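You operate a simulated robot arm through the tools that you are given. There is no shell and no other tool.

Carry out the task below with a simulated robot arm. There is one attempt and no reset: what you move stays moved.

JOB
Tape sides 2 and 3 of the tool plate and seat the frame.
Fine: lay one of the two loose strips in each empty groove and press it down before the frame goes on; the pressed strips stay.

Only the result counts: the job must be done as asked and must still hold three seconds after the hand-in. Knocking over, shifting, dropping, spilling or breaking anything else fails it.

ROBOT AND FRAMES
A 7-joint arm with a three-finger gripper, fixed in place. Base frame: the origin is on the floor under the middle of its stand, x ahead of it, y to its left, z up; the work surface is at about z = 0.86. Lengths are in m, angles in rad, forces in N, time in s.
It reaches about 1.342 m from its shoulder. Its first joint turns from -2.897 to 2.897 rad. Payload 2.69 kg.
The TCP is the grasp point between the finger pads, 0.03 m short of the fingertips. In the tool frame z runs along the fingers and y along their closing line. The gripper opens to 0.128 m; its body begins 0.117 m behind the TCP.
Orientation is that of the tool frame in the base frame, as a unit quaternion [x, y, z, w]. With the fingers straight down and closing along the base's y, the tool's x points along the base's -x, its y along +y and its z along -z.

CONTROLS
- The arm moves only by the tool step_arm. Its argument "commands" is text: rows parted by semicolons, each of 7 numbers parted by spaces: the turn, a rotation vector about the tool's x, y, z in rad, then the shift along the tool's x, y, z in m, then the opening, from 0 (shut) to 1 (fully open). In form: rx ry rz x y z fingers; .... A call has 1 to 20 rows; each row shifts and turns the commanded pose from where the row before left it, along the tool's axes as they then stand. A row lasts 0.2 s, in which the tool goes at most 0.05 m and 0.15 rad; a call with a longer step from one row to the next is refused whole, and so is a gripper value outside its range. A pose out of reach is approached as far as the arm can. The call stops where the force on the tool passes 40 N (or 10 N more than at its start, if that is more) or the arm is blocked; 0.2 s more then pass. Each finger travels about 0.127 m/s and halts on what it meets, pressing with about 23 N; the grip force reading is that of the motor and also rises with nothing between the fingers. The clock runs only during rows and for 0.2 s after the last one: add rows that do not move to give the fingers time. It gives the time, the measured TCP pose, the force on the tool (base axes), the opening and the grip force at its end, in the units of the frame above (readings bear some noise), with the torque about the TCP (base axes, N m) and any sound that the robot's microphone picked up.
- Cameras (640 x 400 px; columns grow to the right, rows downward): "scene" is fixed at [0.4013, 0.6502, 1.4195]; the picture's right is [-0.97, -0.26, 0.00], its down [-0.18, 0.67, -0.72] and it looks along [0.19, -0.69, -0.70] (base axes); focal length 290 px, centre (320, 200). "wrist" rides on the gripper at [0.058, 0.054, -0.131] in the tool frame; the picture's right is [-0.68, 0.74, 0.00], its down [-0.62, -0.57, -0.55] and it looks along [-0.40, -0.37, 0.84] (tool axes); focal length 234 px, centre (320, 200). There is no depth. A picture from a camera that has moved, and an enlarged one, comes with that camera's place and axes in the base frame and with its lens.
- snapshot(camera): a new picture of that camera. It takes no simulated time.
- move_column(by): moves the trunk up (or, below 0, down) by that many m; the arm rides with it, the base frame stays. It gives what a move gives, with no picture.
- close_up(camera, box): a new picture of the part [left, top, right, bottom] of that camera's present view, enlarged. It takes no simulated time.
- hand_in(): hands the job in; it is judged then, once.

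Places have to be worked out from the pictures, the camera data and where the tool is seen. Open the gripper and draw the arm clear of the work before you hand the job in, unless the task says otherwise.

The tools are called after "Call:" as a command line: name --argument value ..., lists and objects as JSON in quotes. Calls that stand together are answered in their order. step_arm: Moves the arm, as the interface text tells. Its arguments: {"type":"object","properties":{"commands":{"type":"string"}},"required":["commands"]} The other tools are called the same way: move_column (by) moves the trunk up or down; snapshot (camera) takes a picture; close_up (camera, box) takes an enlarged picture of a part of a camera's view; hand_in () hands the job in.

At the start:

```text
clock: 0.0
tcp_pos: [0.7474, -0.15, 1.0798]
orientation: [0.0, 1.0, 0.0, -0.001]
force: [-0.1, -1.1, -0.6]
moment: [0.02, -0.01, 0.01]
width: 0.1282
grasp_force: 0.0
trunk travel left (down, up): [-0.15, 0.2]
```

scene: 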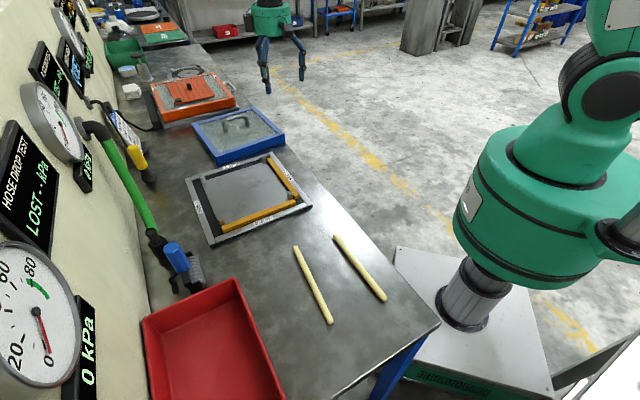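
wrist: 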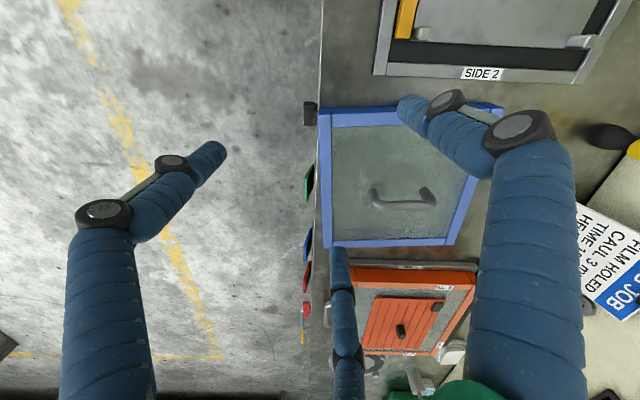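

I start by looking closely at the plate, the strips, and the frame before moving anything.

Call:
close_up --camera "scene" --box '[170, 140, 330, 240]'

Call:
close_up --camera "scene" --box '[260, 225, 420, 325]'

Call:
close_up --camera "scene" --box '[140, 60, 300, 160]'

Call:
close_up --camera "scene" --box '[0, 0, 200, 125]'

Call:
snapshot --camera "wrist"

```text
4.00 times, centred on (250, 190) of scene
camera zoom: at [0.4013, 0.6502, 1.4195], right [-0.97, -0.26, 0.0], down [-0.18, 0.67, -0.72], along [0.19, -0.69, -0.7], focal length 1162 px, centre (600, 240)
```

zoom: 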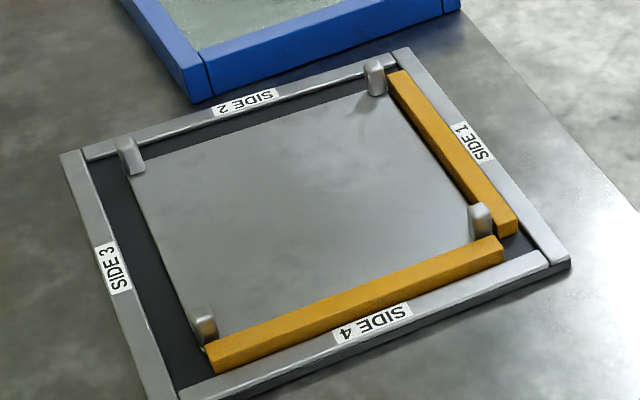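

```text
4.00 times, centred on (340, 275) of scene
camera zoom: at [0.4013, 0.6502, 1.4195], right [-0.97, -0.26, 0.0], down [-0.18, 0.67, -0.72], along [0.19, -0.69, -0.7], focal length 1162 px, centre (240, -100)
```

zoom: 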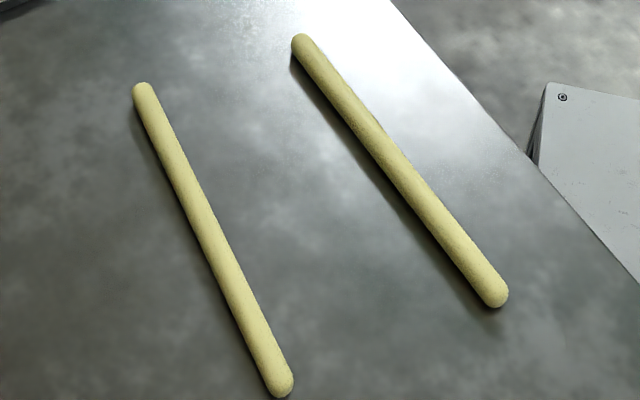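

```text
4.00 times, centred on (220, 110) of scene
camera zoom: at [0.4013, 0.6502, 1.4195], right [-0.97, -0.26, 0.0], down [-0.18, 0.67, -0.72], along [0.19, -0.69, -0.7], focal length 1162 px, centre (720, 560)
```

zoom: 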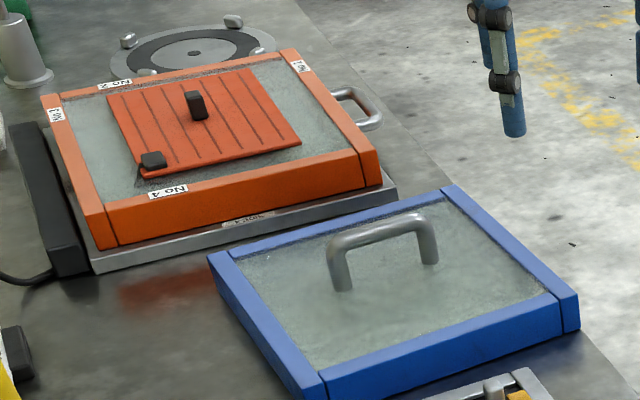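

```text
3.20 times, centred on (100, 62) of scene
camera zoom: at [0.4013, 0.6502, 1.4195], right [-0.97, -0.26, 0.0], down [-0.18, 0.67, -0.72], along [0.19, -0.69, -0.7], focal length 930 px, centre (1024, 640)
```

zoom: 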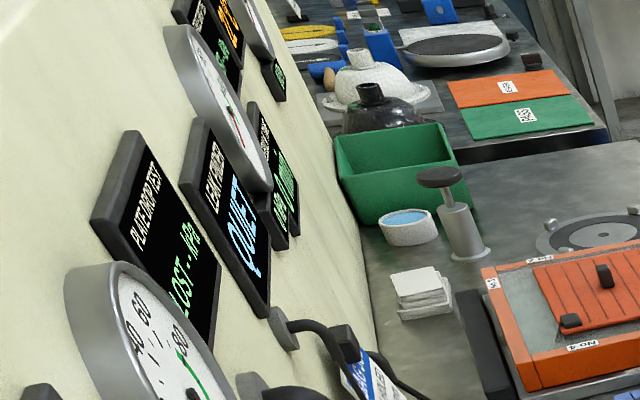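

```text
taken
camera wrist: at [0.6882, -0.0967, 1.2104], right [0.68, 0.74, 0.0], down [0.62, -0.57, 0.55], along [0.4, -0.37, -0.84], focal length 234 px, centre (320, 200)
```

wrist: 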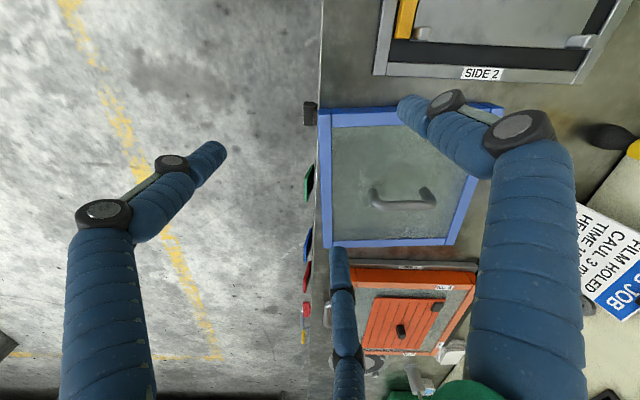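

The bench runs at about 45° to the base axes: the strips are near (0.50, 0.34) and (0.41, 0.28), the plate centre is near (0.75, 0.04), and the blue frame is near (0.91, -0.15). I'll look closer at the wall side and the coupling next to side 3 before moving.

Call:
close_up --camera "scene" --box '[80, 100, 240, 200]'

Call:
close_up --camera "scene" --box '[80, 190, 240, 290]'

Call:
close_up --camera "wrist" --box '[540, 150, 640, 330]'

Call:
close_up --camera "wrist" --box '[310, 90, 510, 260]'

```text
4.00 times, centred on (160, 150) of scene
camera zoom: at [0.4013, 0.6502, 1.4195], right [-0.97, -0.26, 0.0], down [-0.18, 0.67, -0.72], along [0.19, -0.69, -0.7], focal length 1162 px, centre (960, 400)
```

zoom: 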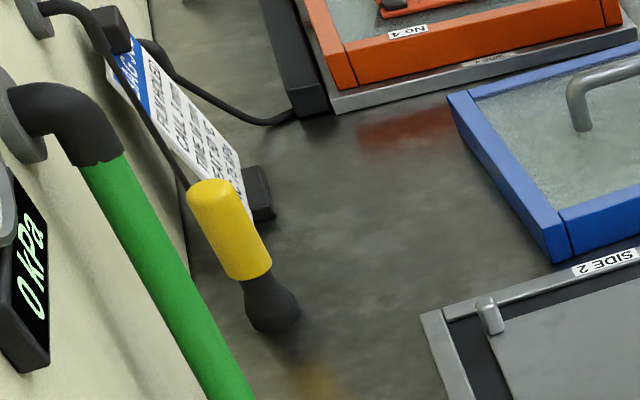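

```text
4.00 times, centred on (160, 240) of scene
camera zoom: at [0.4013, 0.6502, 1.4195], right [-0.97, -0.26, 0.0], down [-0.18, 0.67, -0.72], along [0.19, -0.69, -0.7], focal length 1162 px, centre (960, 40)
```

zoom: 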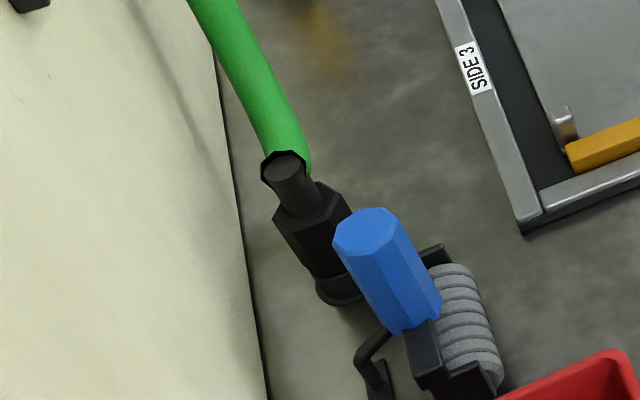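

```text
2.22 times, centred on (590, 240) of wrist
camera zoom: at [0.6882, -0.0967, 1.2104], right [0.68, 0.74, 0.0], down [0.62, -0.57, 0.55], along [0.4, -0.37, -0.84], focal length 520 px, centre (-280, 111)
```

zoom: 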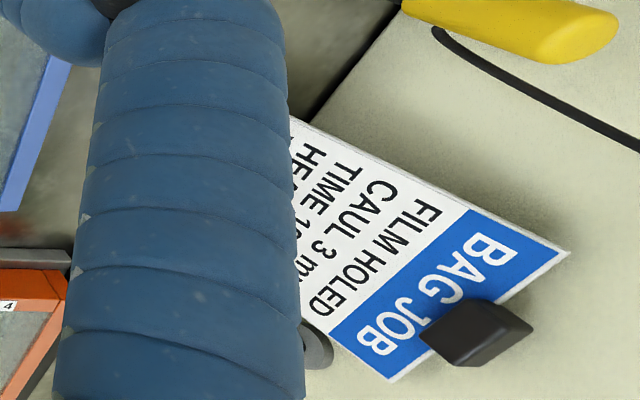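

```text
2.35 times, centred on (410, 175) of wrist
camera zoom: at [0.6882, -0.0967, 1.2104], right [0.68, 0.74, 0.0], down [0.62, -0.57, 0.55], along [0.4, -0.37, -0.84], focal length 551 px, centre (108, 259)
```

zoom: 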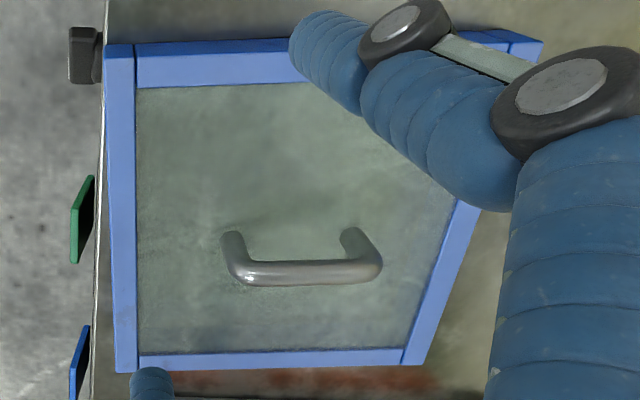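

The wall foot is about 0.15 m beyond side 3, so there is room to work there. I turn the tool 45° about its axis so that its x lies along the bench, then move it so the wrist camera looks down on the plate.

Call:
step_arm --commands "0 0 0.131 0 0 0 1; 0 0 0.131 0 0 0 1; 0 0 0.131 0 0 0 1; 0 0 0.131 0 0 0 1; 0 0 0.131 0 0 0 1; 0 0 0.130 0 0 0 1; 0 0 0 0.031 0.031 0 1; 0 0 0 0.031 0.031 0 1; 0 0 0 0.031 0.031 0 1; 0 0 0 0.031 0.031 0 1; 0 0 0 0.031 0.031 0 1; 0 0 0 0.031 0.031 0 1; 0 0 0 0.031 0.031 0 1; 0 0 0 0.031 0.031 0 1; 0 0 0 0 0 0 1"

Call:
snapshot --camera "wrist"

Call:
snapshot --camera "scene"

```text
clock: 3.2
tcp_pos: [0.7459, 0.2026, 1.0794]
orientation: [0.382, 0.924, 0.0, 0.001]
force: [0.1, 0.8, -1.0]
moment: [-0.07, 0.0, -0.02]
width: 0.128
grasp_force: 0.0
trunk travel left (down, up): [-0.15, 0.2]
```

```text
taken
camera wrist: at [0.7435, 0.2815, 1.2104], right [1.0, 0.04, 0.0], down [0.04, -0.83, 0.55], along [0.02, -0.55, -0.84], focal length 234 px, centre (320, 200)
```

wrist: 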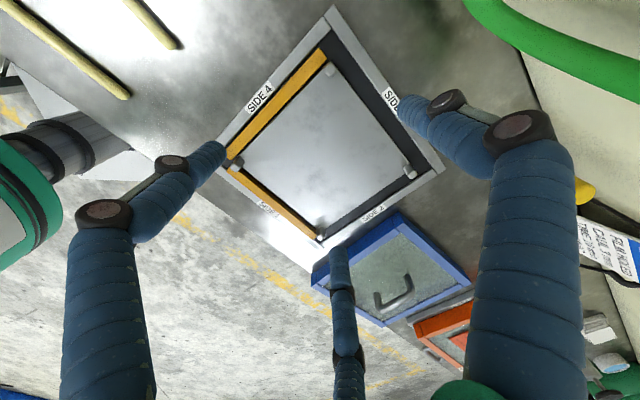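

```text
taken
```

scene: 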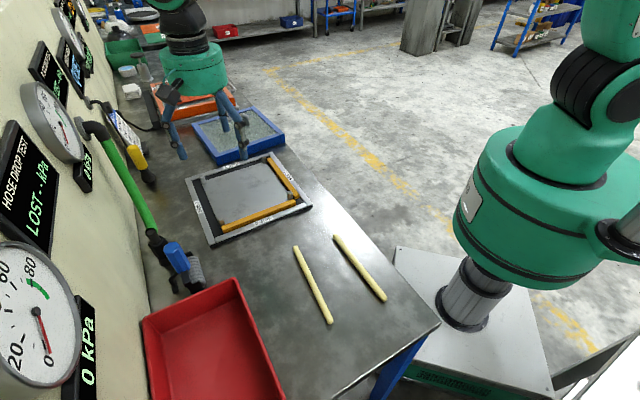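

The plate is fully visible. I enlarge its parts to measure the grooves, corner posts and rims.

Call:
close_up --camera "wrist" --box '[210, 0, 450, 150]'

Call:
close_up --camera "wrist" --box '[210, 110, 450, 260]'

Call:
close_up --camera "scene" --box '[180, 145, 320, 250]'

```text
2.67 times, centred on (330, 75) of wrist
camera zoom: at [0.7435, 0.2815, 1.2104], right [1.0, 0.04, 0.0], down [0.04, -0.83, 0.55], along [0.02, -0.55, -0.84], focal length 624 px, centre (293, 533)
```

zoom: 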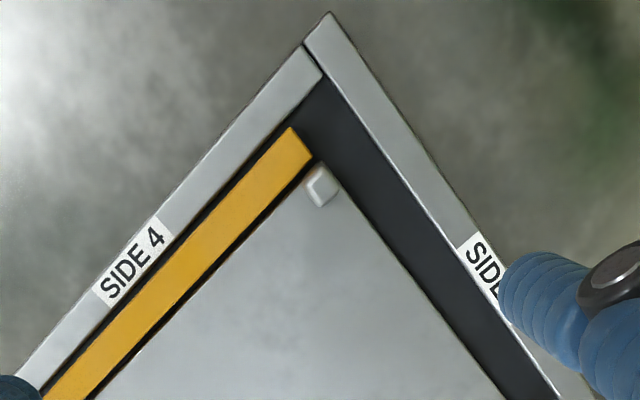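

```text
2.67 times, centred on (330, 185) of wrist
camera zoom: at [0.7435, 0.2815, 1.2104], right [1.0, 0.04, 0.0], down [0.04, -0.83, 0.55], along [0.02, -0.55, -0.84], focal length 624 px, centre (293, 240)
```

zoom: 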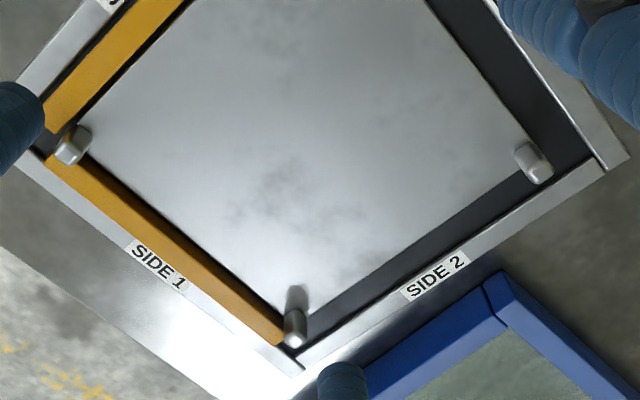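

```text
3.81 times, centred on (250, 198) of scene
camera zoom: at [0.4013, 0.6502, 1.4195], right [-0.97, -0.26, 0.0], down [-0.18, 0.67, -0.72], along [0.19, -0.69, -0.7], focal length 1106 px, centre (587, 210)
```

zoom: 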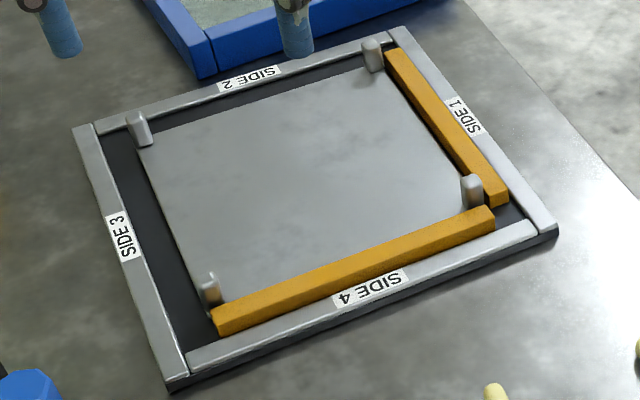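

The grooves sit between the rims and the inner plate, and tall posts stand on the inner plate corners. I enlarge the corners further to get exact groove geometry.

Call:
close_up --camera "wrist" --box '[380, 130, 460, 180]'

Call:
close_up --camera "wrist" --box '[290, 200, 370, 250]'

Call:
close_up --camera "wrist" --box '[300, 5, 380, 55]'

Call:
close_up --camera "wrist" --box '[200, 130, 280, 180]'

Call:
close_up --camera "scene" --box '[265, 175, 329, 215]'

Call:
close_up --camera "scene" --box '[190, 210, 254, 250]'

```text
8.00 times, centred on (420, 155) of wrist
camera zoom: at [0.7435, 0.2815, 1.2104], right [1.0, 0.04, 0.0], down [0.04, -0.83, 0.55], along [0.02, -0.55, -0.84], focal length 1873 px, centre (-480, 560)
```

zoom: 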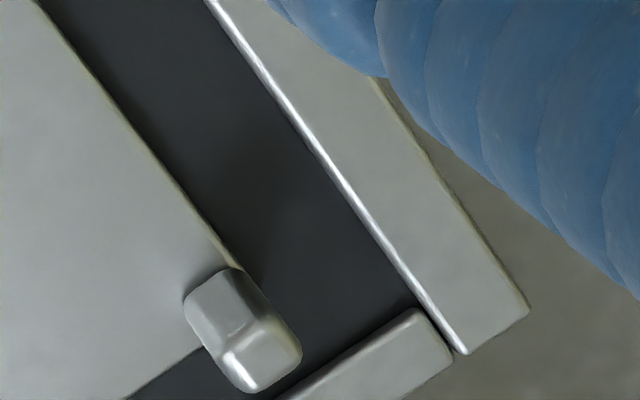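

```text
8.00 times, centred on (330, 225) of wrist
camera zoom: at [0.7435, 0.2815, 1.2104], right [1.0, 0.04, 0.0], down [0.04, -0.83, 0.55], along [0.02, -0.55, -0.84], focal length 1873 px, centre (240, 0)
```

zoom: 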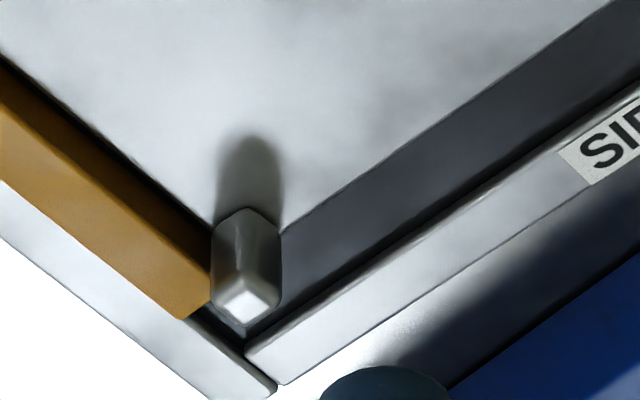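

```text
8.00 times, centred on (340, 30) of wrist
camera zoom: at [0.7435, 0.2815, 1.2104], right [1.0, 0.04, 0.0], down [0.04, -0.83, 0.55], along [0.02, -0.55, -0.84], focal length 1873 px, centre (160, 1560)
```

zoom: 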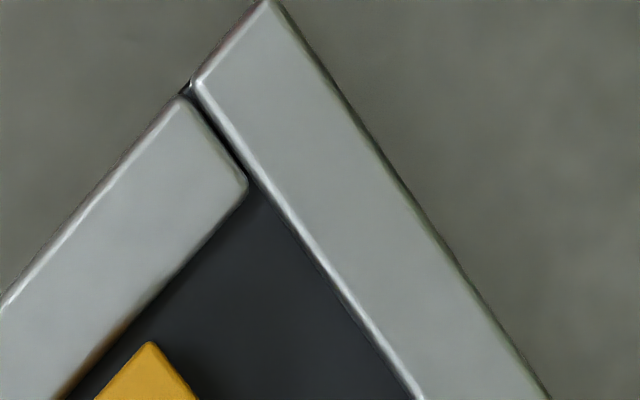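

```text
8.00 times, centred on (240, 155) of wrist
camera zoom: at [0.7435, 0.2815, 1.2104], right [1.0, 0.04, 0.0], down [0.04, -0.83, 0.55], along [0.02, -0.55, -0.84], focal length 1873 px, centre (960, 560)
```

zoom: 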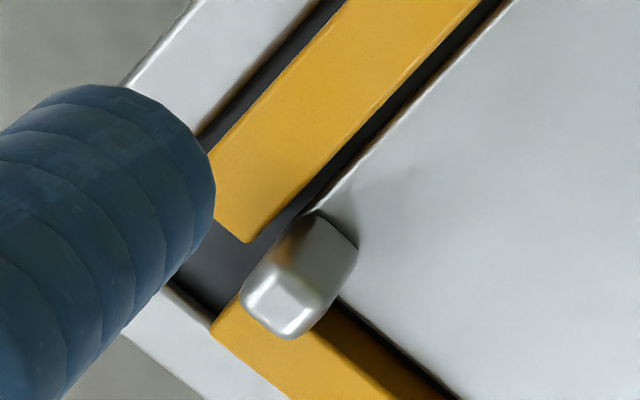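

```text
10.00 times, centred on (297, 195) of scene
camera zoom: at [0.4013, 0.6502, 1.4195], right [-0.97, -0.26, 0.0], down [-0.18, 0.67, -0.72], along [0.19, -0.69, -0.7], focal length 2904 px, centre (550, 250)
```

zoom: 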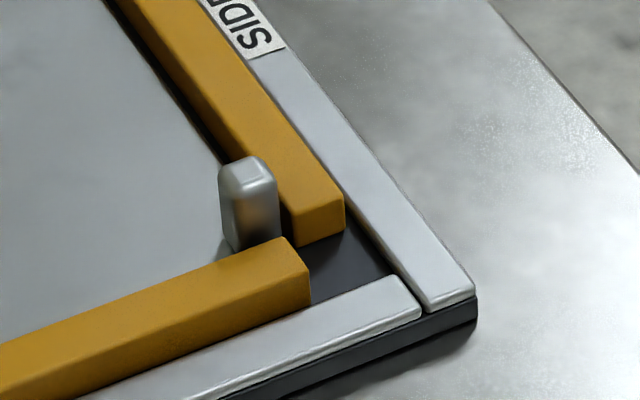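

```text
10.00 times, centred on (222, 230) of scene
camera zoom: at [0.4013, 0.6502, 1.4195], right [-0.97, -0.26, 0.0], down [-0.18, 0.67, -0.72], along [0.19, -0.69, -0.7], focal length 2904 px, centre (1300, -100)
```

zoom: 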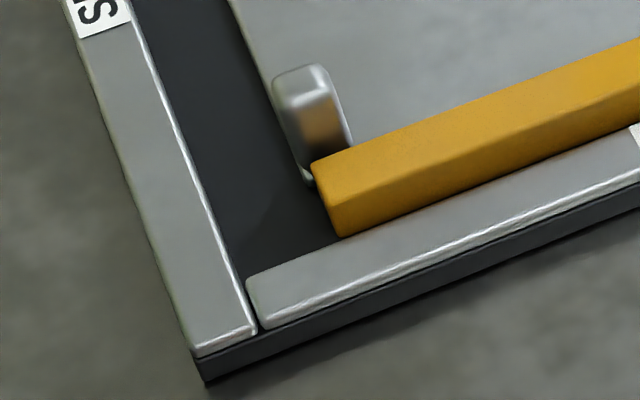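

Geometry so far, along the bench axes e1=(1,-1)/√2 and e2=(1,1)/√2: plate centre e1≈0.4425, e2≈0.627. Groove 3 is centred at e2≈0.7375 and groove 2 at e1≈0.553, both about 21 mm wide. Next I move over the loose strips to see them well.

Call:
step_arm --commands "0 0 0 0.0457 -0.01225 0 1; 0 0 0 0.0457 -0.01225 0 1; 0 0 0 0.0457 -0.01225 0 1; 0 0 0 0.0457 -0.01225 0 1; 0 0 0 0.0457 -0.01225 0 1; 0 0 0 0.0457 -0.01225 0 1; 0 0 0 0 0 0 1; 0 0 0 0 0 0 1"

Call:
snapshot --camera "wrist"

Call:
snapshot --camera "scene"

```text
clock: 5.0
tcp_pos: [0.5019, 0.3448, 1.08]
orientation: [0.382, 0.924, 0.0, -0.001]
force: [0.0, 0.1, 0.5]
moment: [-0.01, 0.03, 0.01]
width: 0.1282
grasp_force: 0.0
trunk travel left (down, up): [-0.15, 0.2]
```

```text
taken
camera wrist: at [0.4978, 0.4227, 1.2107], right [1.0, 0.04, 0.0], down [0.04, -0.84, 0.55], along [0.02, -0.55, -0.84], focal length 234 px, centre (320, 200)
```

wrist: 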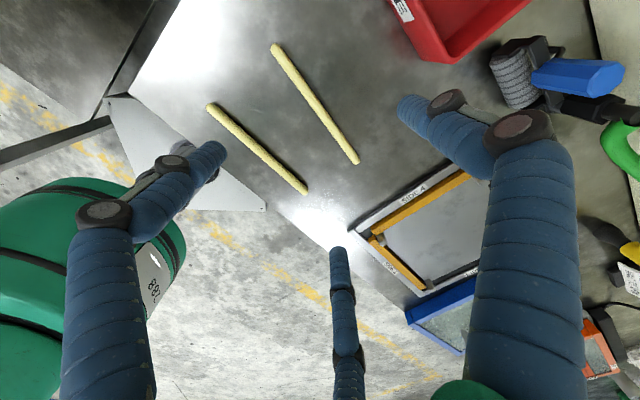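

```text
taken
```

scene: 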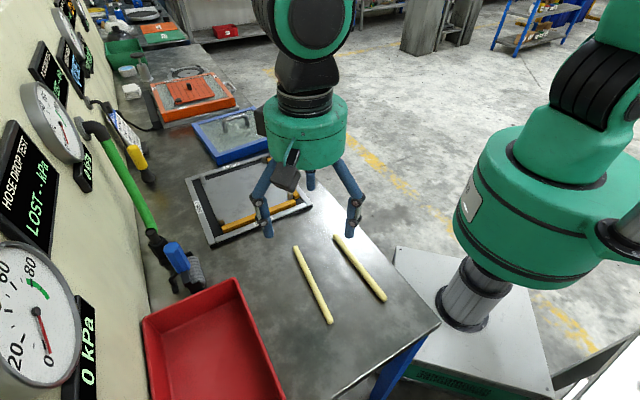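

Both strips are clear in view. I enlarge them to get their exact ends and thickness.

Call:
close_up --camera "wrist" --box '[200, 30, 376, 140]'

Call:
close_up --camera "wrist" --box '[220, 90, 396, 200]'

```text
3.64 times, centred on (288, 85) of wrist
camera zoom: at [0.4978, 0.4227, 1.2107], right [1.0, 0.04, 0.0], down [0.04, -0.84, 0.55], along [0.02, -0.55, -0.84], focal length 852 px, centre (436, 618)
```

zoom: 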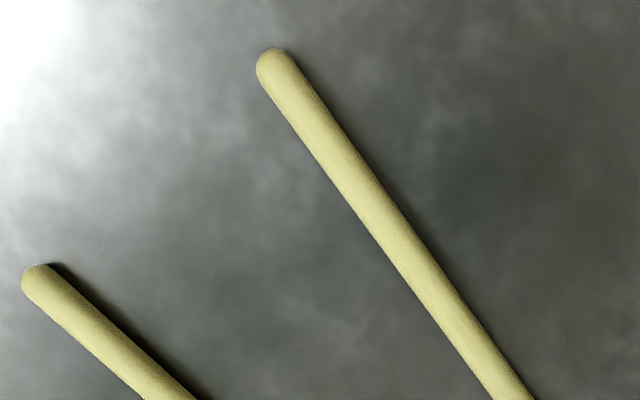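

```text
3.64 times, centred on (308, 145) of wrist
camera zoom: at [0.4978, 0.4227, 1.2107], right [1.0, 0.04, 0.0], down [0.04, -0.84, 0.55], along [0.02, -0.55, -0.84], focal length 852 px, centre (364, 400)
```

zoom: 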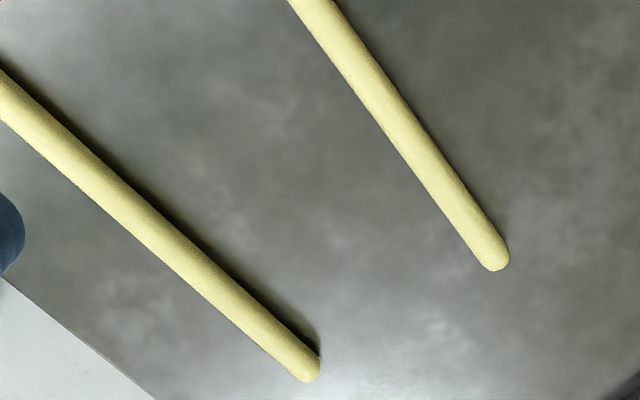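

Strip A: centre ≈(0.503, 0.347), direction 128.2°. Strip B: centre ≈(0.413, 0.280), direction 135°. Both are about 0.195 m long and 13–14 mm thick. I look at the fingertip shapes before going down.

Call:
close_up --camera "scene" --box '[235, 120, 395, 245]'

Call:
close_up --camera "wrist" --box '[380, 70, 540, 170]'

Call:
close_up --camera "wrist" --box '[290, 230, 390, 400]'

```text
3.20 times, centred on (315, 182) of scene
camera zoom: at [0.4013, 0.6502, 1.4195], right [-0.97, -0.26, 0.0], down [-0.18, 0.67, -0.72], along [0.19, -0.69, -0.7], focal length 930 px, centre (336, 256)
```

zoom: 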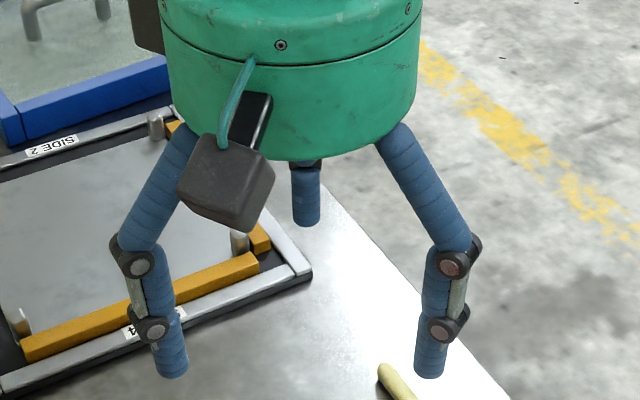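

```text
4.00 times, centred on (460, 120) of wrist
camera zoom: at [0.4978, 0.4227, 1.2107], right [1.0, 0.04, 0.0], down [0.04, -0.84, 0.55], along [0.02, -0.55, -0.84], focal length 937 px, centre (-240, 520)
```

zoom: 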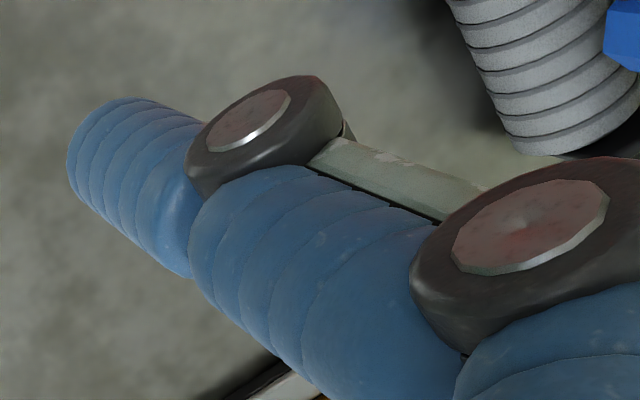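

```text
2.35 times, centred on (340, 315) of wrist
camera zoom: at [0.4978, 0.4227, 1.2107], right [1.0, 0.04, 0.0], down [0.04, -0.84, 0.55], along [0.02, -0.55, -0.84], focal length 551 px, centre (273, -71)
```

zoom: 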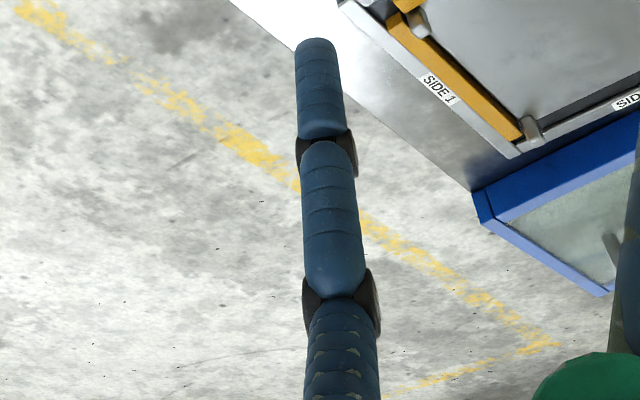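

The fingers stand at about (0, +0.065) and (±0.064, -0.043) in the tool's x-y plane. I close them in the air here to learn how they come together.

Call:
step_arm --commands "0 0 0 0 0 0 0.5; 0 0 0 0 0 0 0.5; 0 0 0 0 0 0 0.5"

Call:
close_up --camera "scene" --box '[235, 120, 395, 245]'

Call:
snapshot --camera "wrist"

Call:
step_arm --commands "0 0 0 0 0 0 0; 0 0 0 0 0 0 0; 0 0 0 0 0 0 0; 0 0 0 0 0 0 0"

Call:
close_up --camera "scene" --box '[235, 120, 395, 245]'

Call:
snapshot --camera "wrist"

```text
clock: 5.8
tcp_pos: [0.4996, 0.3429, 1.0801]
orientation: [0.383, 0.924, 0.0, 0.0]
force: [0.2, -0.3, 0.3]
moment: [0.01, 0.05, 0.02]
width: 0.0641
grasp_force: 0.1
trunk travel left (down, up): [-0.15, 0.2]
```

```text
3.20 times, centred on (315, 182) of scene
camera zoom: at [0.4013, 0.6502, 1.4195], right [-0.97, -0.26, 0.0], down [-0.18, 0.67, -0.72], along [0.19, -0.69, -0.7], focal length 930 px, centre (336, 256)
```

zoom: 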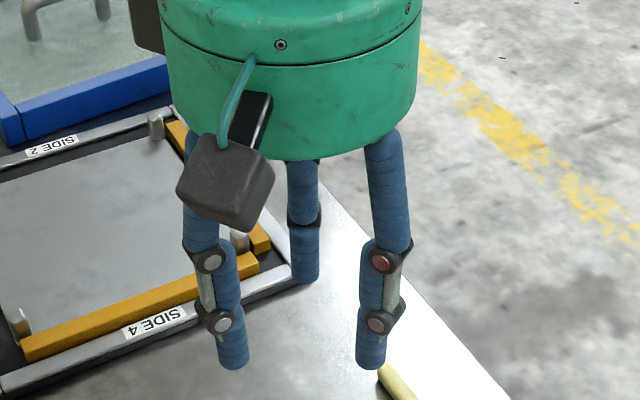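

```text
taken
camera wrist: at [0.4979, 0.4226, 1.2108], right [1.0, 0.04, 0.0], down [0.04, -0.84, 0.55], along [0.02, -0.55, -0.84], focal length 234 px, centre (320, 200)
```

wrist: 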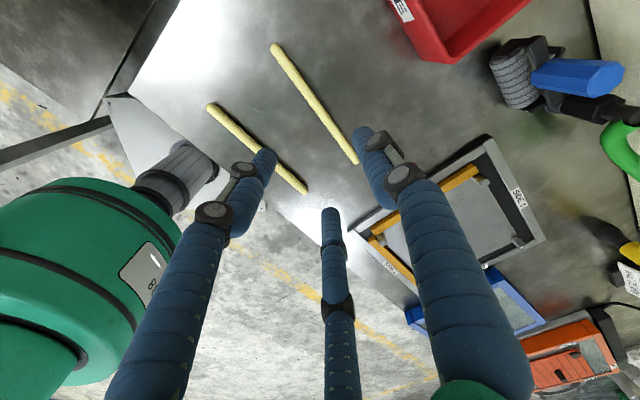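

```text
clock: 6.8
tcp_pos: [0.5011, 0.3441, 1.08]
orientation: [0.382, 0.924, 0.0, 0.0]
force: [0.5, -0.4, 0.4]
moment: [0.0, 0.0, -0.02]
width: 0.0023
grasp_force: 22.6
trunk travel left (down, up): [-0.15, 0.2]
```

```text
3.20 times, centred on (315, 182) of scene
camera zoom: at [0.4013, 0.6502, 1.4195], right [-0.97, -0.26, 0.0], down [-0.18, 0.67, -0.72], along [0.19, -0.69, -0.7], focal length 930 px, centre (336, 256)
```

zoom: 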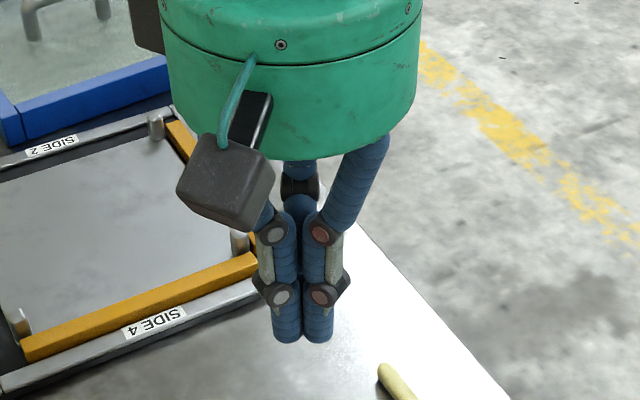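

```text
taken
camera wrist: at [0.4978, 0.4227, 1.2108], right [1.0, 0.04, 0.0], down [0.04, -0.84, 0.55], along [0.02, -0.55, -0.84], focal length 234 px, centre (320, 200)
```

wrist: 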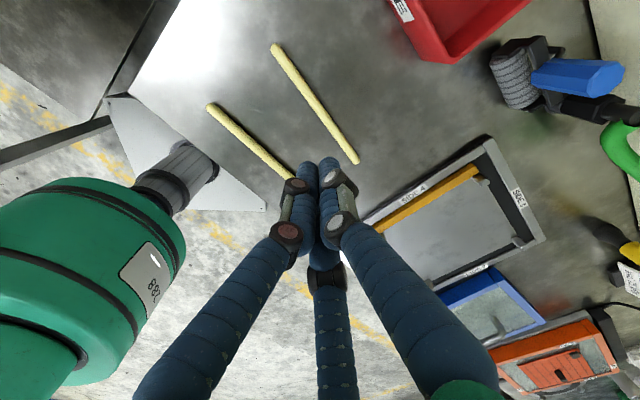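

The three fingers close radially, 120° apart, with tips about 20 mm thick; gripping a strip should leave the opening near 0.025. I align with strip A (turn 0.119 rad), open to half, and descend to just above the strip.

Call:
step_arm --commands "0 0 0.119 0 0 0 0.5; 0 0 0 0.0015 -0.0015 0 0.5; 0 0 0 0 0 0.045 0.5; 0 0 0 0 0 0.045 0.5; 0 0 0 0 0 0.04 0.5; 0 0 0 0 0 0.025 0.5; 0 0 0 0 0 0 0.5; 0 0 0 0 0 0 0.5"

Call:
snapshot --camera "wrist"

Call:
close_up --camera "scene" --box '[240, 190, 400, 315]'

```text
clock: 8.6
tcp_pos: [0.5009, 0.3435, 0.9227]
orientation: [0.437, 0.9, 0.001, 0.0]
force: [0.1, -0.2, 0.0]
moment: [0.02, 0.01, -0.02]
width: 0.0643
grasp_force: 0.0
trunk travel left (down, up): [-0.15, 0.2]
```

```text
taken
camera wrist: at [0.5058, 0.4224, 1.0543], right [1.0, -0.08, 0.0], down [-0.06, -0.83, 0.55], along [-0.04, -0.55, -0.84], focal length 234 px, centre (320, 200)
```

wrist: 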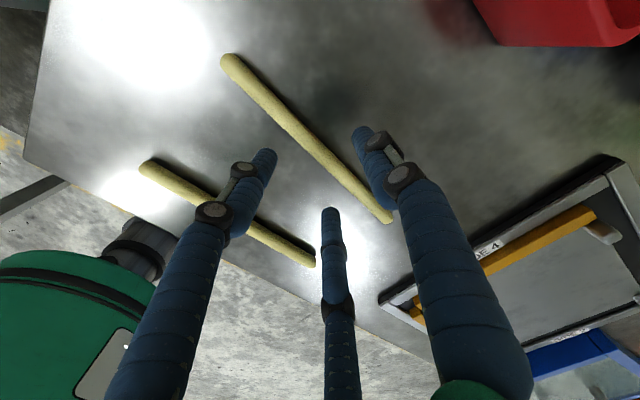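

```text
3.20 times, centred on (320, 252) of scene
camera zoom: at [0.4013, 0.6502, 1.4195], right [-0.97, -0.26, 0.0], down [-0.18, 0.67, -0.72], along [0.19, -0.69, -0.7], focal length 930 px, centre (320, 32)
```

zoom: 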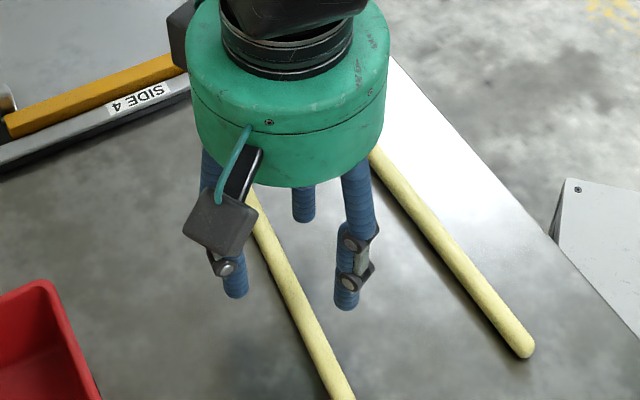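

The strip lies between the thumb and the other two fingers as planned. I lower the last 31 mm so the fingertips sit just above the table, then close.

Call:
step_arm --commands "0 0 0 0 0 0.015 0.5; 0 0 0 0 0 0.010 0.5; 0 0 0 0 0 0.005 0.5; 0 0 0 0 0 0.001 0.5; 0 0 0 0 0 0 0.5"

Call:
close_up --camera "scene" --box '[260, 200, 380, 294]'

Call:
snapshot --camera "wrist"

```text
clock: 9.8
tcp_pos: [0.4992, 0.3428, 0.8924]
orientation: [0.437, 0.9, 0.0, 0.0]
force: [-0.2, -0.4, -0.5]
moment: [-0.01, 0.04, 0.03]
width: 0.0639
grasp_force: 0.2
trunk travel left (down, up): [-0.15, 0.2]
```

```text
4.26 times, centred on (320, 247) of scene
camera zoom: at [0.4013, 0.6502, 1.4195], right [-0.97, -0.26, 0.0], down [-0.18, 0.67, -0.72], along [0.19, -0.69, -0.7], focal length 1236 px, centre (320, 0)
```

zoom: 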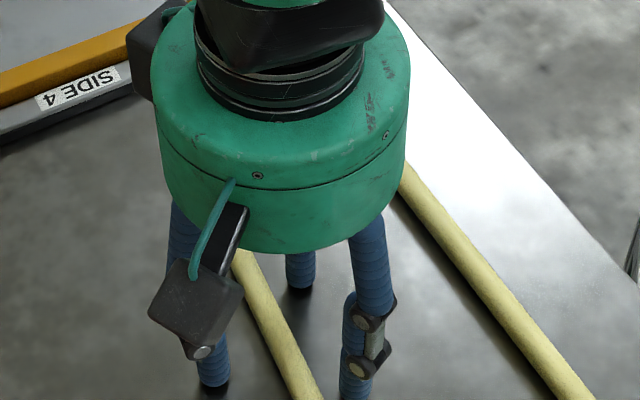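

```text
taken
camera wrist: at [0.5052, 0.4223, 1.024], right [1.0, -0.08, 0.0], down [-0.06, -0.83, 0.55], along [-0.04, -0.55, -0.84], focal length 234 px, centre (320, 200)
```

wrist: 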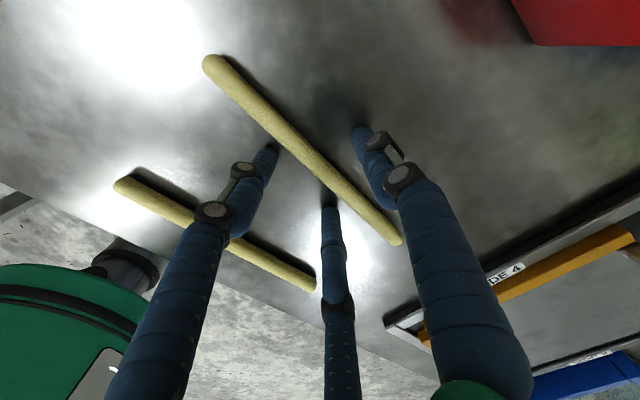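

The tips are just above the table and the strip is well placed. I close the fingers.

Call:
step_arm --commands "0 0 0 0 0 0 0.25; 0 0 0 0 0 0 0.15; 0 0 0 0 0 0 0.1; 0 0 0 0 0 0 0.1; 0 0 0 0 0 0 0.1"

Call:
snapshot --camera "wrist"

```text
clock: 11.0
tcp_pos: [0.4985, 0.3416, 0.8932]
orientation: [0.437, 0.899, 0.0, 0.0]
force: [0.3, -0.9, -0.1]
moment: [-0.01, -0.02, -0.01]
width: 0.025
grasp_force: 23.8
trunk travel left (down, up): [-0.15, 0.2]
```

```text
taken
camera wrist: at [0.5052, 0.4223, 1.024], right [1.0, -0.08, 0.0], down [-0.06, -0.83, 0.55], along [-0.04, -0.55, -0.84], focal length 234 px, centre (320, 200)
```

wrist: 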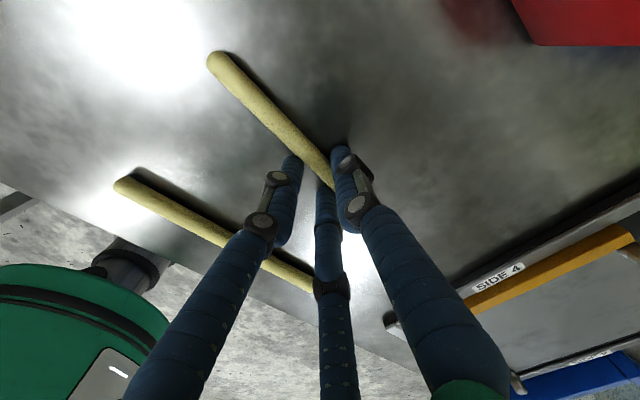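

The opening stopped at 0.025, just as predicted for a held strip. I lift it 5 cm and check it hangs straight.

Call:
step_arm --commands "0 0 0 0 0 -0.01 0.05; 0 0 0 0 0 -0.02 0.05; 0 0 0 0 0 -0.03 0.05; 0 0 0 0 0 -0.03 0.05; 0 0 0 0 0 0 0.05"

Call:
snapshot --camera "wrist"

Call:
close_up --camera "scene" --box '[220, 160, 420, 310]'

```text
clock: 12.2
tcp_pos: [0.4985, 0.3424, 0.9851]
orientation: [0.437, 0.9, 0.0, 0.0]
force: [0.2, -0.8, 0.5]
moment: [0.02, -0.01, 0.04]
width: 0.0248
grasp_force: 22.9
trunk travel left (down, up): [-0.15, 0.2]
```

```text
taken
camera wrist: at [0.505, 0.4218, 1.1149], right [1.0, -0.08, 0.0], down [-0.06, -0.83, 0.55], along [-0.04, -0.55, -0.84], focal length 234 px, centre (320, 200)
```

wrist: 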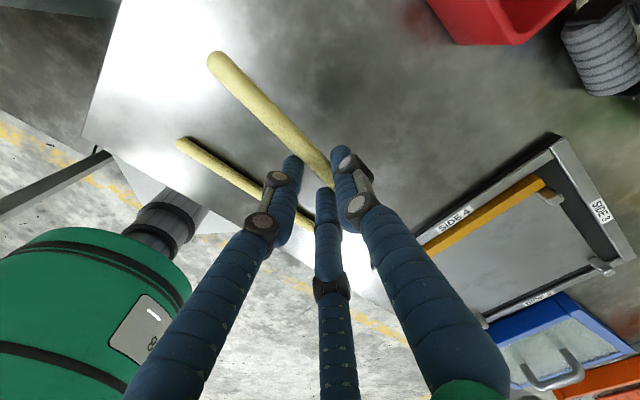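

```text
2.67 times, centred on (320, 235) of scene
camera zoom: at [0.4013, 0.6502, 1.4195], right [-0.97, -0.26, 0.0], down [-0.18, 0.67, -0.72], along [0.19, -0.69, -0.7], focal length 774 px, centre (320, 107)
```

zoom: 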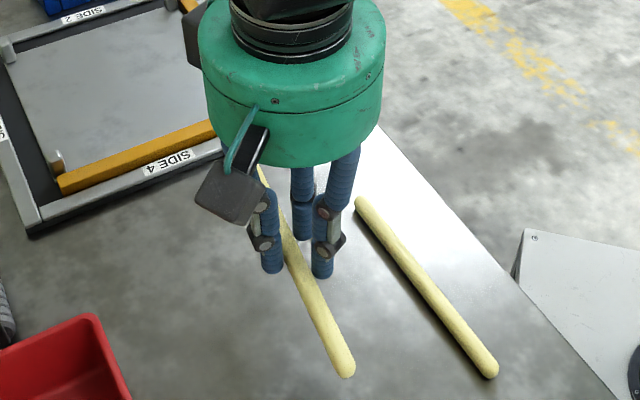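

The strip is held firmly and level, its centre about 6 mm to the thumb side and 26 mm below the TCP. I turn back to 135° and carry it over groove 3, hovering above it first.

Call:
step_arm --commands "0 0 0 0 0 -0.02 0.05; 0 0 -0.119 0 0 0 0.05; 0 0 0 -0.03679 0.01513 0 0.05; 0 0 0 -0.03679 0.01513 0 0.05; 0 0 0 -0.03679 0.01513 0 0.05; 0 0 0 -0.03679 0.01513 0 0.05; 0 0 0 -0.03679 0.01513 0 0.05; 0 0 0 -0.03679 0.01513 0 0.05; 0 0 0 -0.03679 0.01513 0 0.05; 0 0 0 -0.03679 0.01513 0 0.05; 0 0 0 -0.03679 0.01513 0 0.05; 0 0 0 0 0 0 0.05; 0 0 0 0 0 0 0.05"

Call:
snapshot --camera "wrist"

Call:
close_up --camera "scene" --box '[120, 100, 320, 250]'

```text
clock: 15.0
tcp_pos: [0.8289, 0.2051, 1.0037]
orientation: [0.382, 0.924, 0.0, 0.0]
force: [-0.7, 0.9, -1.4]
moment: [0.01, 0.0, 0.01]
width: 0.0249
grasp_force: 22.9
trunk travel left (down, up): [-0.15, 0.2]
```

```text
taken
camera wrist: at [0.8257, 0.284, 1.1351], right [1.0, 0.04, 0.0], down [0.04, -0.84, 0.55], along [0.02, -0.55, -0.84], focal length 234 px, centre (320, 200)
```

wrist: 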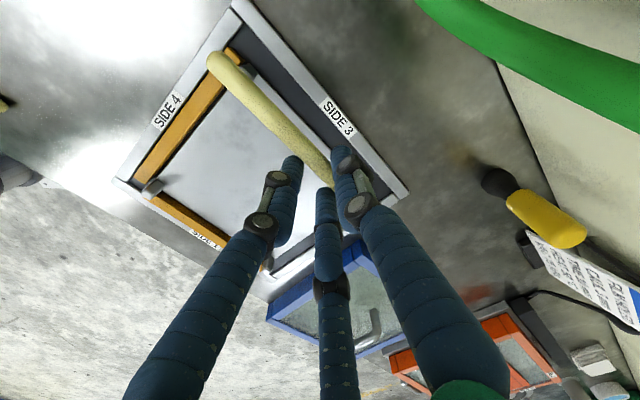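

```text
2.67 times, centred on (220, 175) of scene
camera zoom: at [0.4013, 0.6502, 1.4195], right [-0.97, -0.26, 0.0], down [-0.18, 0.67, -0.72], along [0.19, -0.69, -0.7], focal length 774 px, centre (587, 267)
```

zoom: 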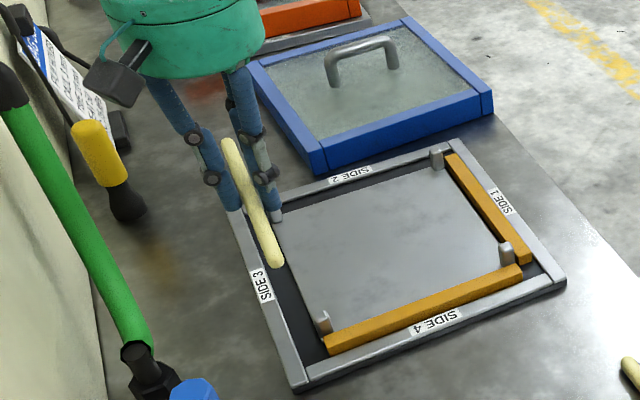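

Held steadily over the plate. I enlarge the wrist view to recheck groove 3's edges against the strip from here.

Call:
close_up --camera "wrist" --box '[190, 0, 350, 100]'

Call:
close_up --camera "wrist" --box '[290, 110, 450, 210]'

```text
4.00 times, centred on (270, 50) of wrist
camera zoom: at [0.8257, 0.284, 1.1351], right [1.0, 0.04, 0.0], down [0.04, -0.84, 0.55], along [0.02, -0.55, -0.84], focal length 937 px, centre (520, 800)
```

zoom: 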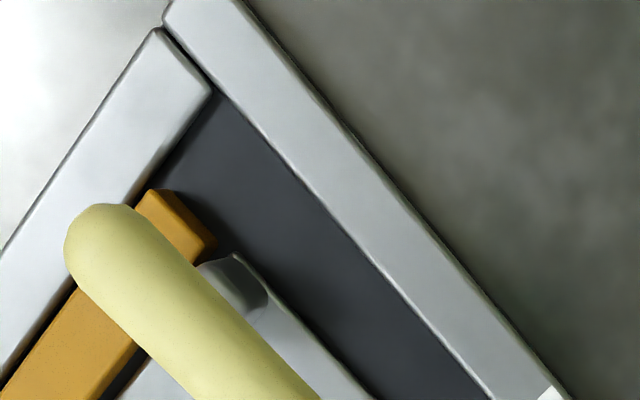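

```text
4.00 times, centred on (370, 160) of wrist
camera zoom: at [0.8257, 0.284, 1.1351], right [1.0, 0.04, 0.0], down [0.04, -0.84, 0.55], along [0.02, -0.55, -0.84], focal length 937 px, centre (120, 360)
```

zoom: 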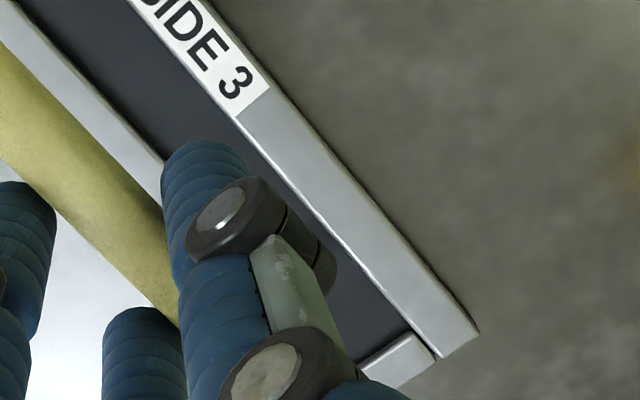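

The recheck agrees: groove 3 spans e2 0.727–0.749 and the strip sits at e2≈0.736. I nudge it 3 mm in e1 and 1 mm in e2, and lower it to just above the groove.

Call:
step_arm --commands "0 0 0 -0.003 0.001 0.035 0.05; 0 0 0 0 0 0.03 0.05; 0 0 0 0 0 0.02 0.05; 0 0 0 0 0 0.008 0.05; 0 0 0 0 0 0.003 0.05; 0 0 0 0 0 0 0.05"

Call:
snapshot --camera "wrist"

Call:
close_up --camera "scene" --box '[160, 130, 280, 250]'

```text
clock: 16.4
tcp_pos: [0.8317, 0.2021, 0.9075]
orientation: [0.383, 0.924, 0.0, -0.001]
force: [0.4, 0.2, -0.7]
moment: [0.0, -0.01, 0.04]
width: 0.0248
grasp_force: 22.9
trunk travel left (down, up): [-0.15, 0.2]
```

```text
taken
camera wrist: at [0.8288, 0.2825, 1.0385], right [1.0, 0.04, 0.0], down [0.04, -0.84, 0.55], along [0.02, -0.55, -0.84], focal length 234 px, centre (320, 200)
```

wrist: 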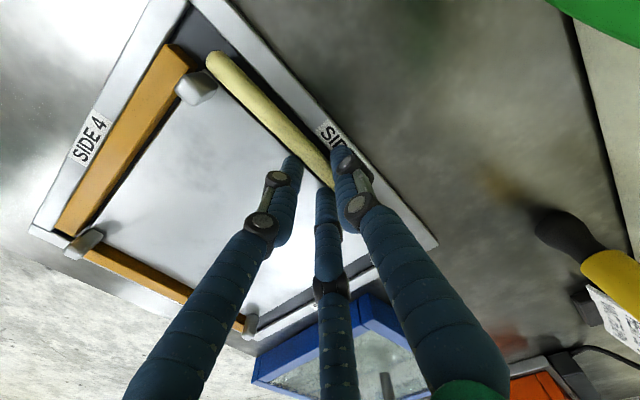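

```text
3.33 times, centred on (220, 190) of scene
camera zoom: at [0.4013, 0.6502, 1.4195], right [-0.97, -0.26, 0.0], down [-0.18, 0.67, -0.72], along [0.19, -0.69, -0.7], focal length 968 px, centre (653, 233)
```

zoom: 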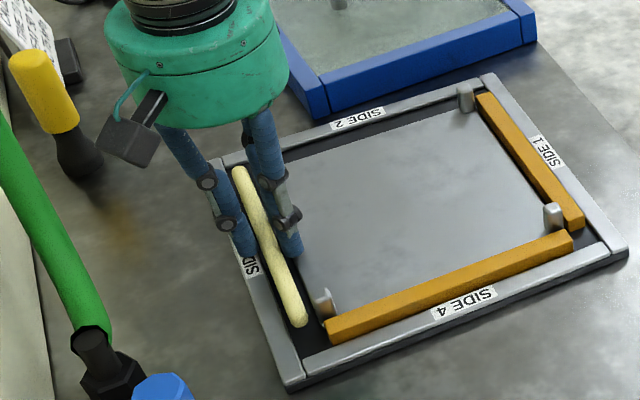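

The strip hovers right over groove 3. I check alignment at its end enlarged before letting go.

Call:
close_up --camera "wrist" --box '[150, 0, 350, 125]'

Call:
close_up --camera "scene" --box '[195, 165, 275, 245]'

```text
3.20 times, centred on (250, 62) of wrist
camera zoom: at [0.8288, 0.2825, 1.0385], right [1.0, 0.04, 0.0], down [0.04, -0.84, 0.55], along [0.02, -0.55, -0.84], focal length 749 px, centre (544, 640)
```

zoom: 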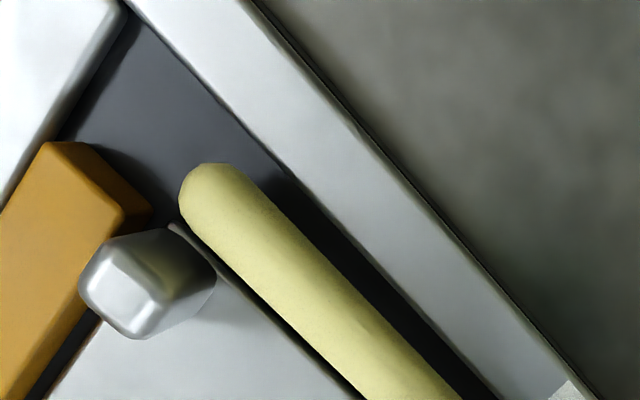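

```text
5.00 times, centred on (235, 205) of scene
camera zoom: at [0.4013, 0.6502, 1.4195], right [-0.97, -0.26, 0.0], down [-0.18, 0.67, -0.72], along [0.19, -0.69, -0.7], focal length 1452 px, centre (745, 175)
```

zoom: 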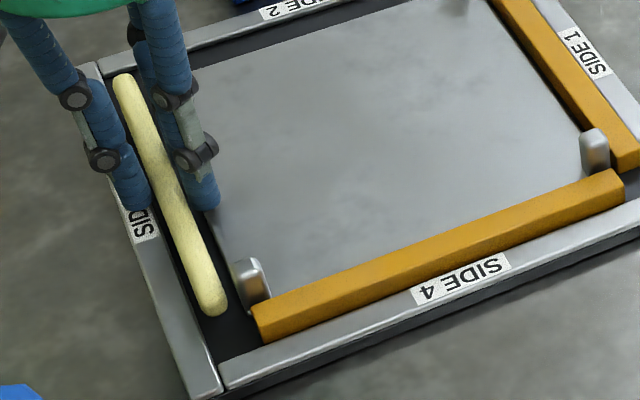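

The strip is centred over the groove and clear of the post. I lower 3 mm more and open gently to let it down into the groove.

Call:
step_arm --commands "0 0 0 0 0 0.002 0.05; 0 0 0 0 0 0.001 0.05; 0 0 0 0 0 0 0.2; 0 0 0 0 0 0 0.24; 0 0 0 0 0 0 0.3; 0 0 0 0 0 0 0.36; 0 0 0 0 0 0 0.36"

Call:
close_up --camera "wrist" --box '[150, 0, 350, 125]'

Call:
close_up --camera "scene" --box '[195, 165, 275, 245]'

```text
clock: 18.0
tcp_pos: [0.8315, 0.2047, 0.9052]
orientation: [0.382, 0.924, 0.001, 0.0]
force: [1.1, -0.2, -0.9]
moment: [0.03, 0.02, 0.01]
width: 0.046
grasp_force: 0.0
trunk travel left (down, up): [-0.15, 0.2]
```

```text
3.20 times, centred on (250, 62) of wrist
camera zoom: at [0.8288, 0.2828, 1.0355], right [1.0, 0.04, 0.0], down [0.04, -0.84, 0.55], along [0.02, -0.55, -0.84], focal length 749 px, centre (544, 640)
```

zoom: 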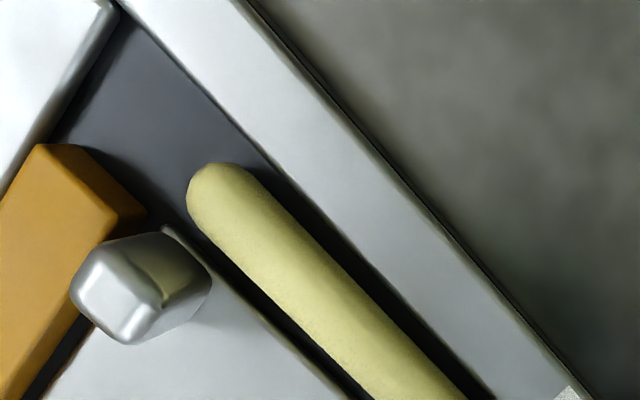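

```text
5.00 times, centred on (235, 205) of scene
camera zoom: at [0.4013, 0.6502, 1.4195], right [-0.97, -0.26, 0.0], down [-0.18, 0.67, -0.72], along [0.19, -0.69, -0.7], focal length 1452 px, centre (745, 175)
```

zoom: 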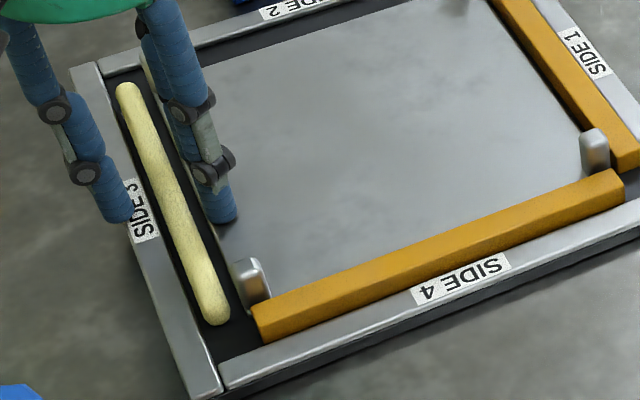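

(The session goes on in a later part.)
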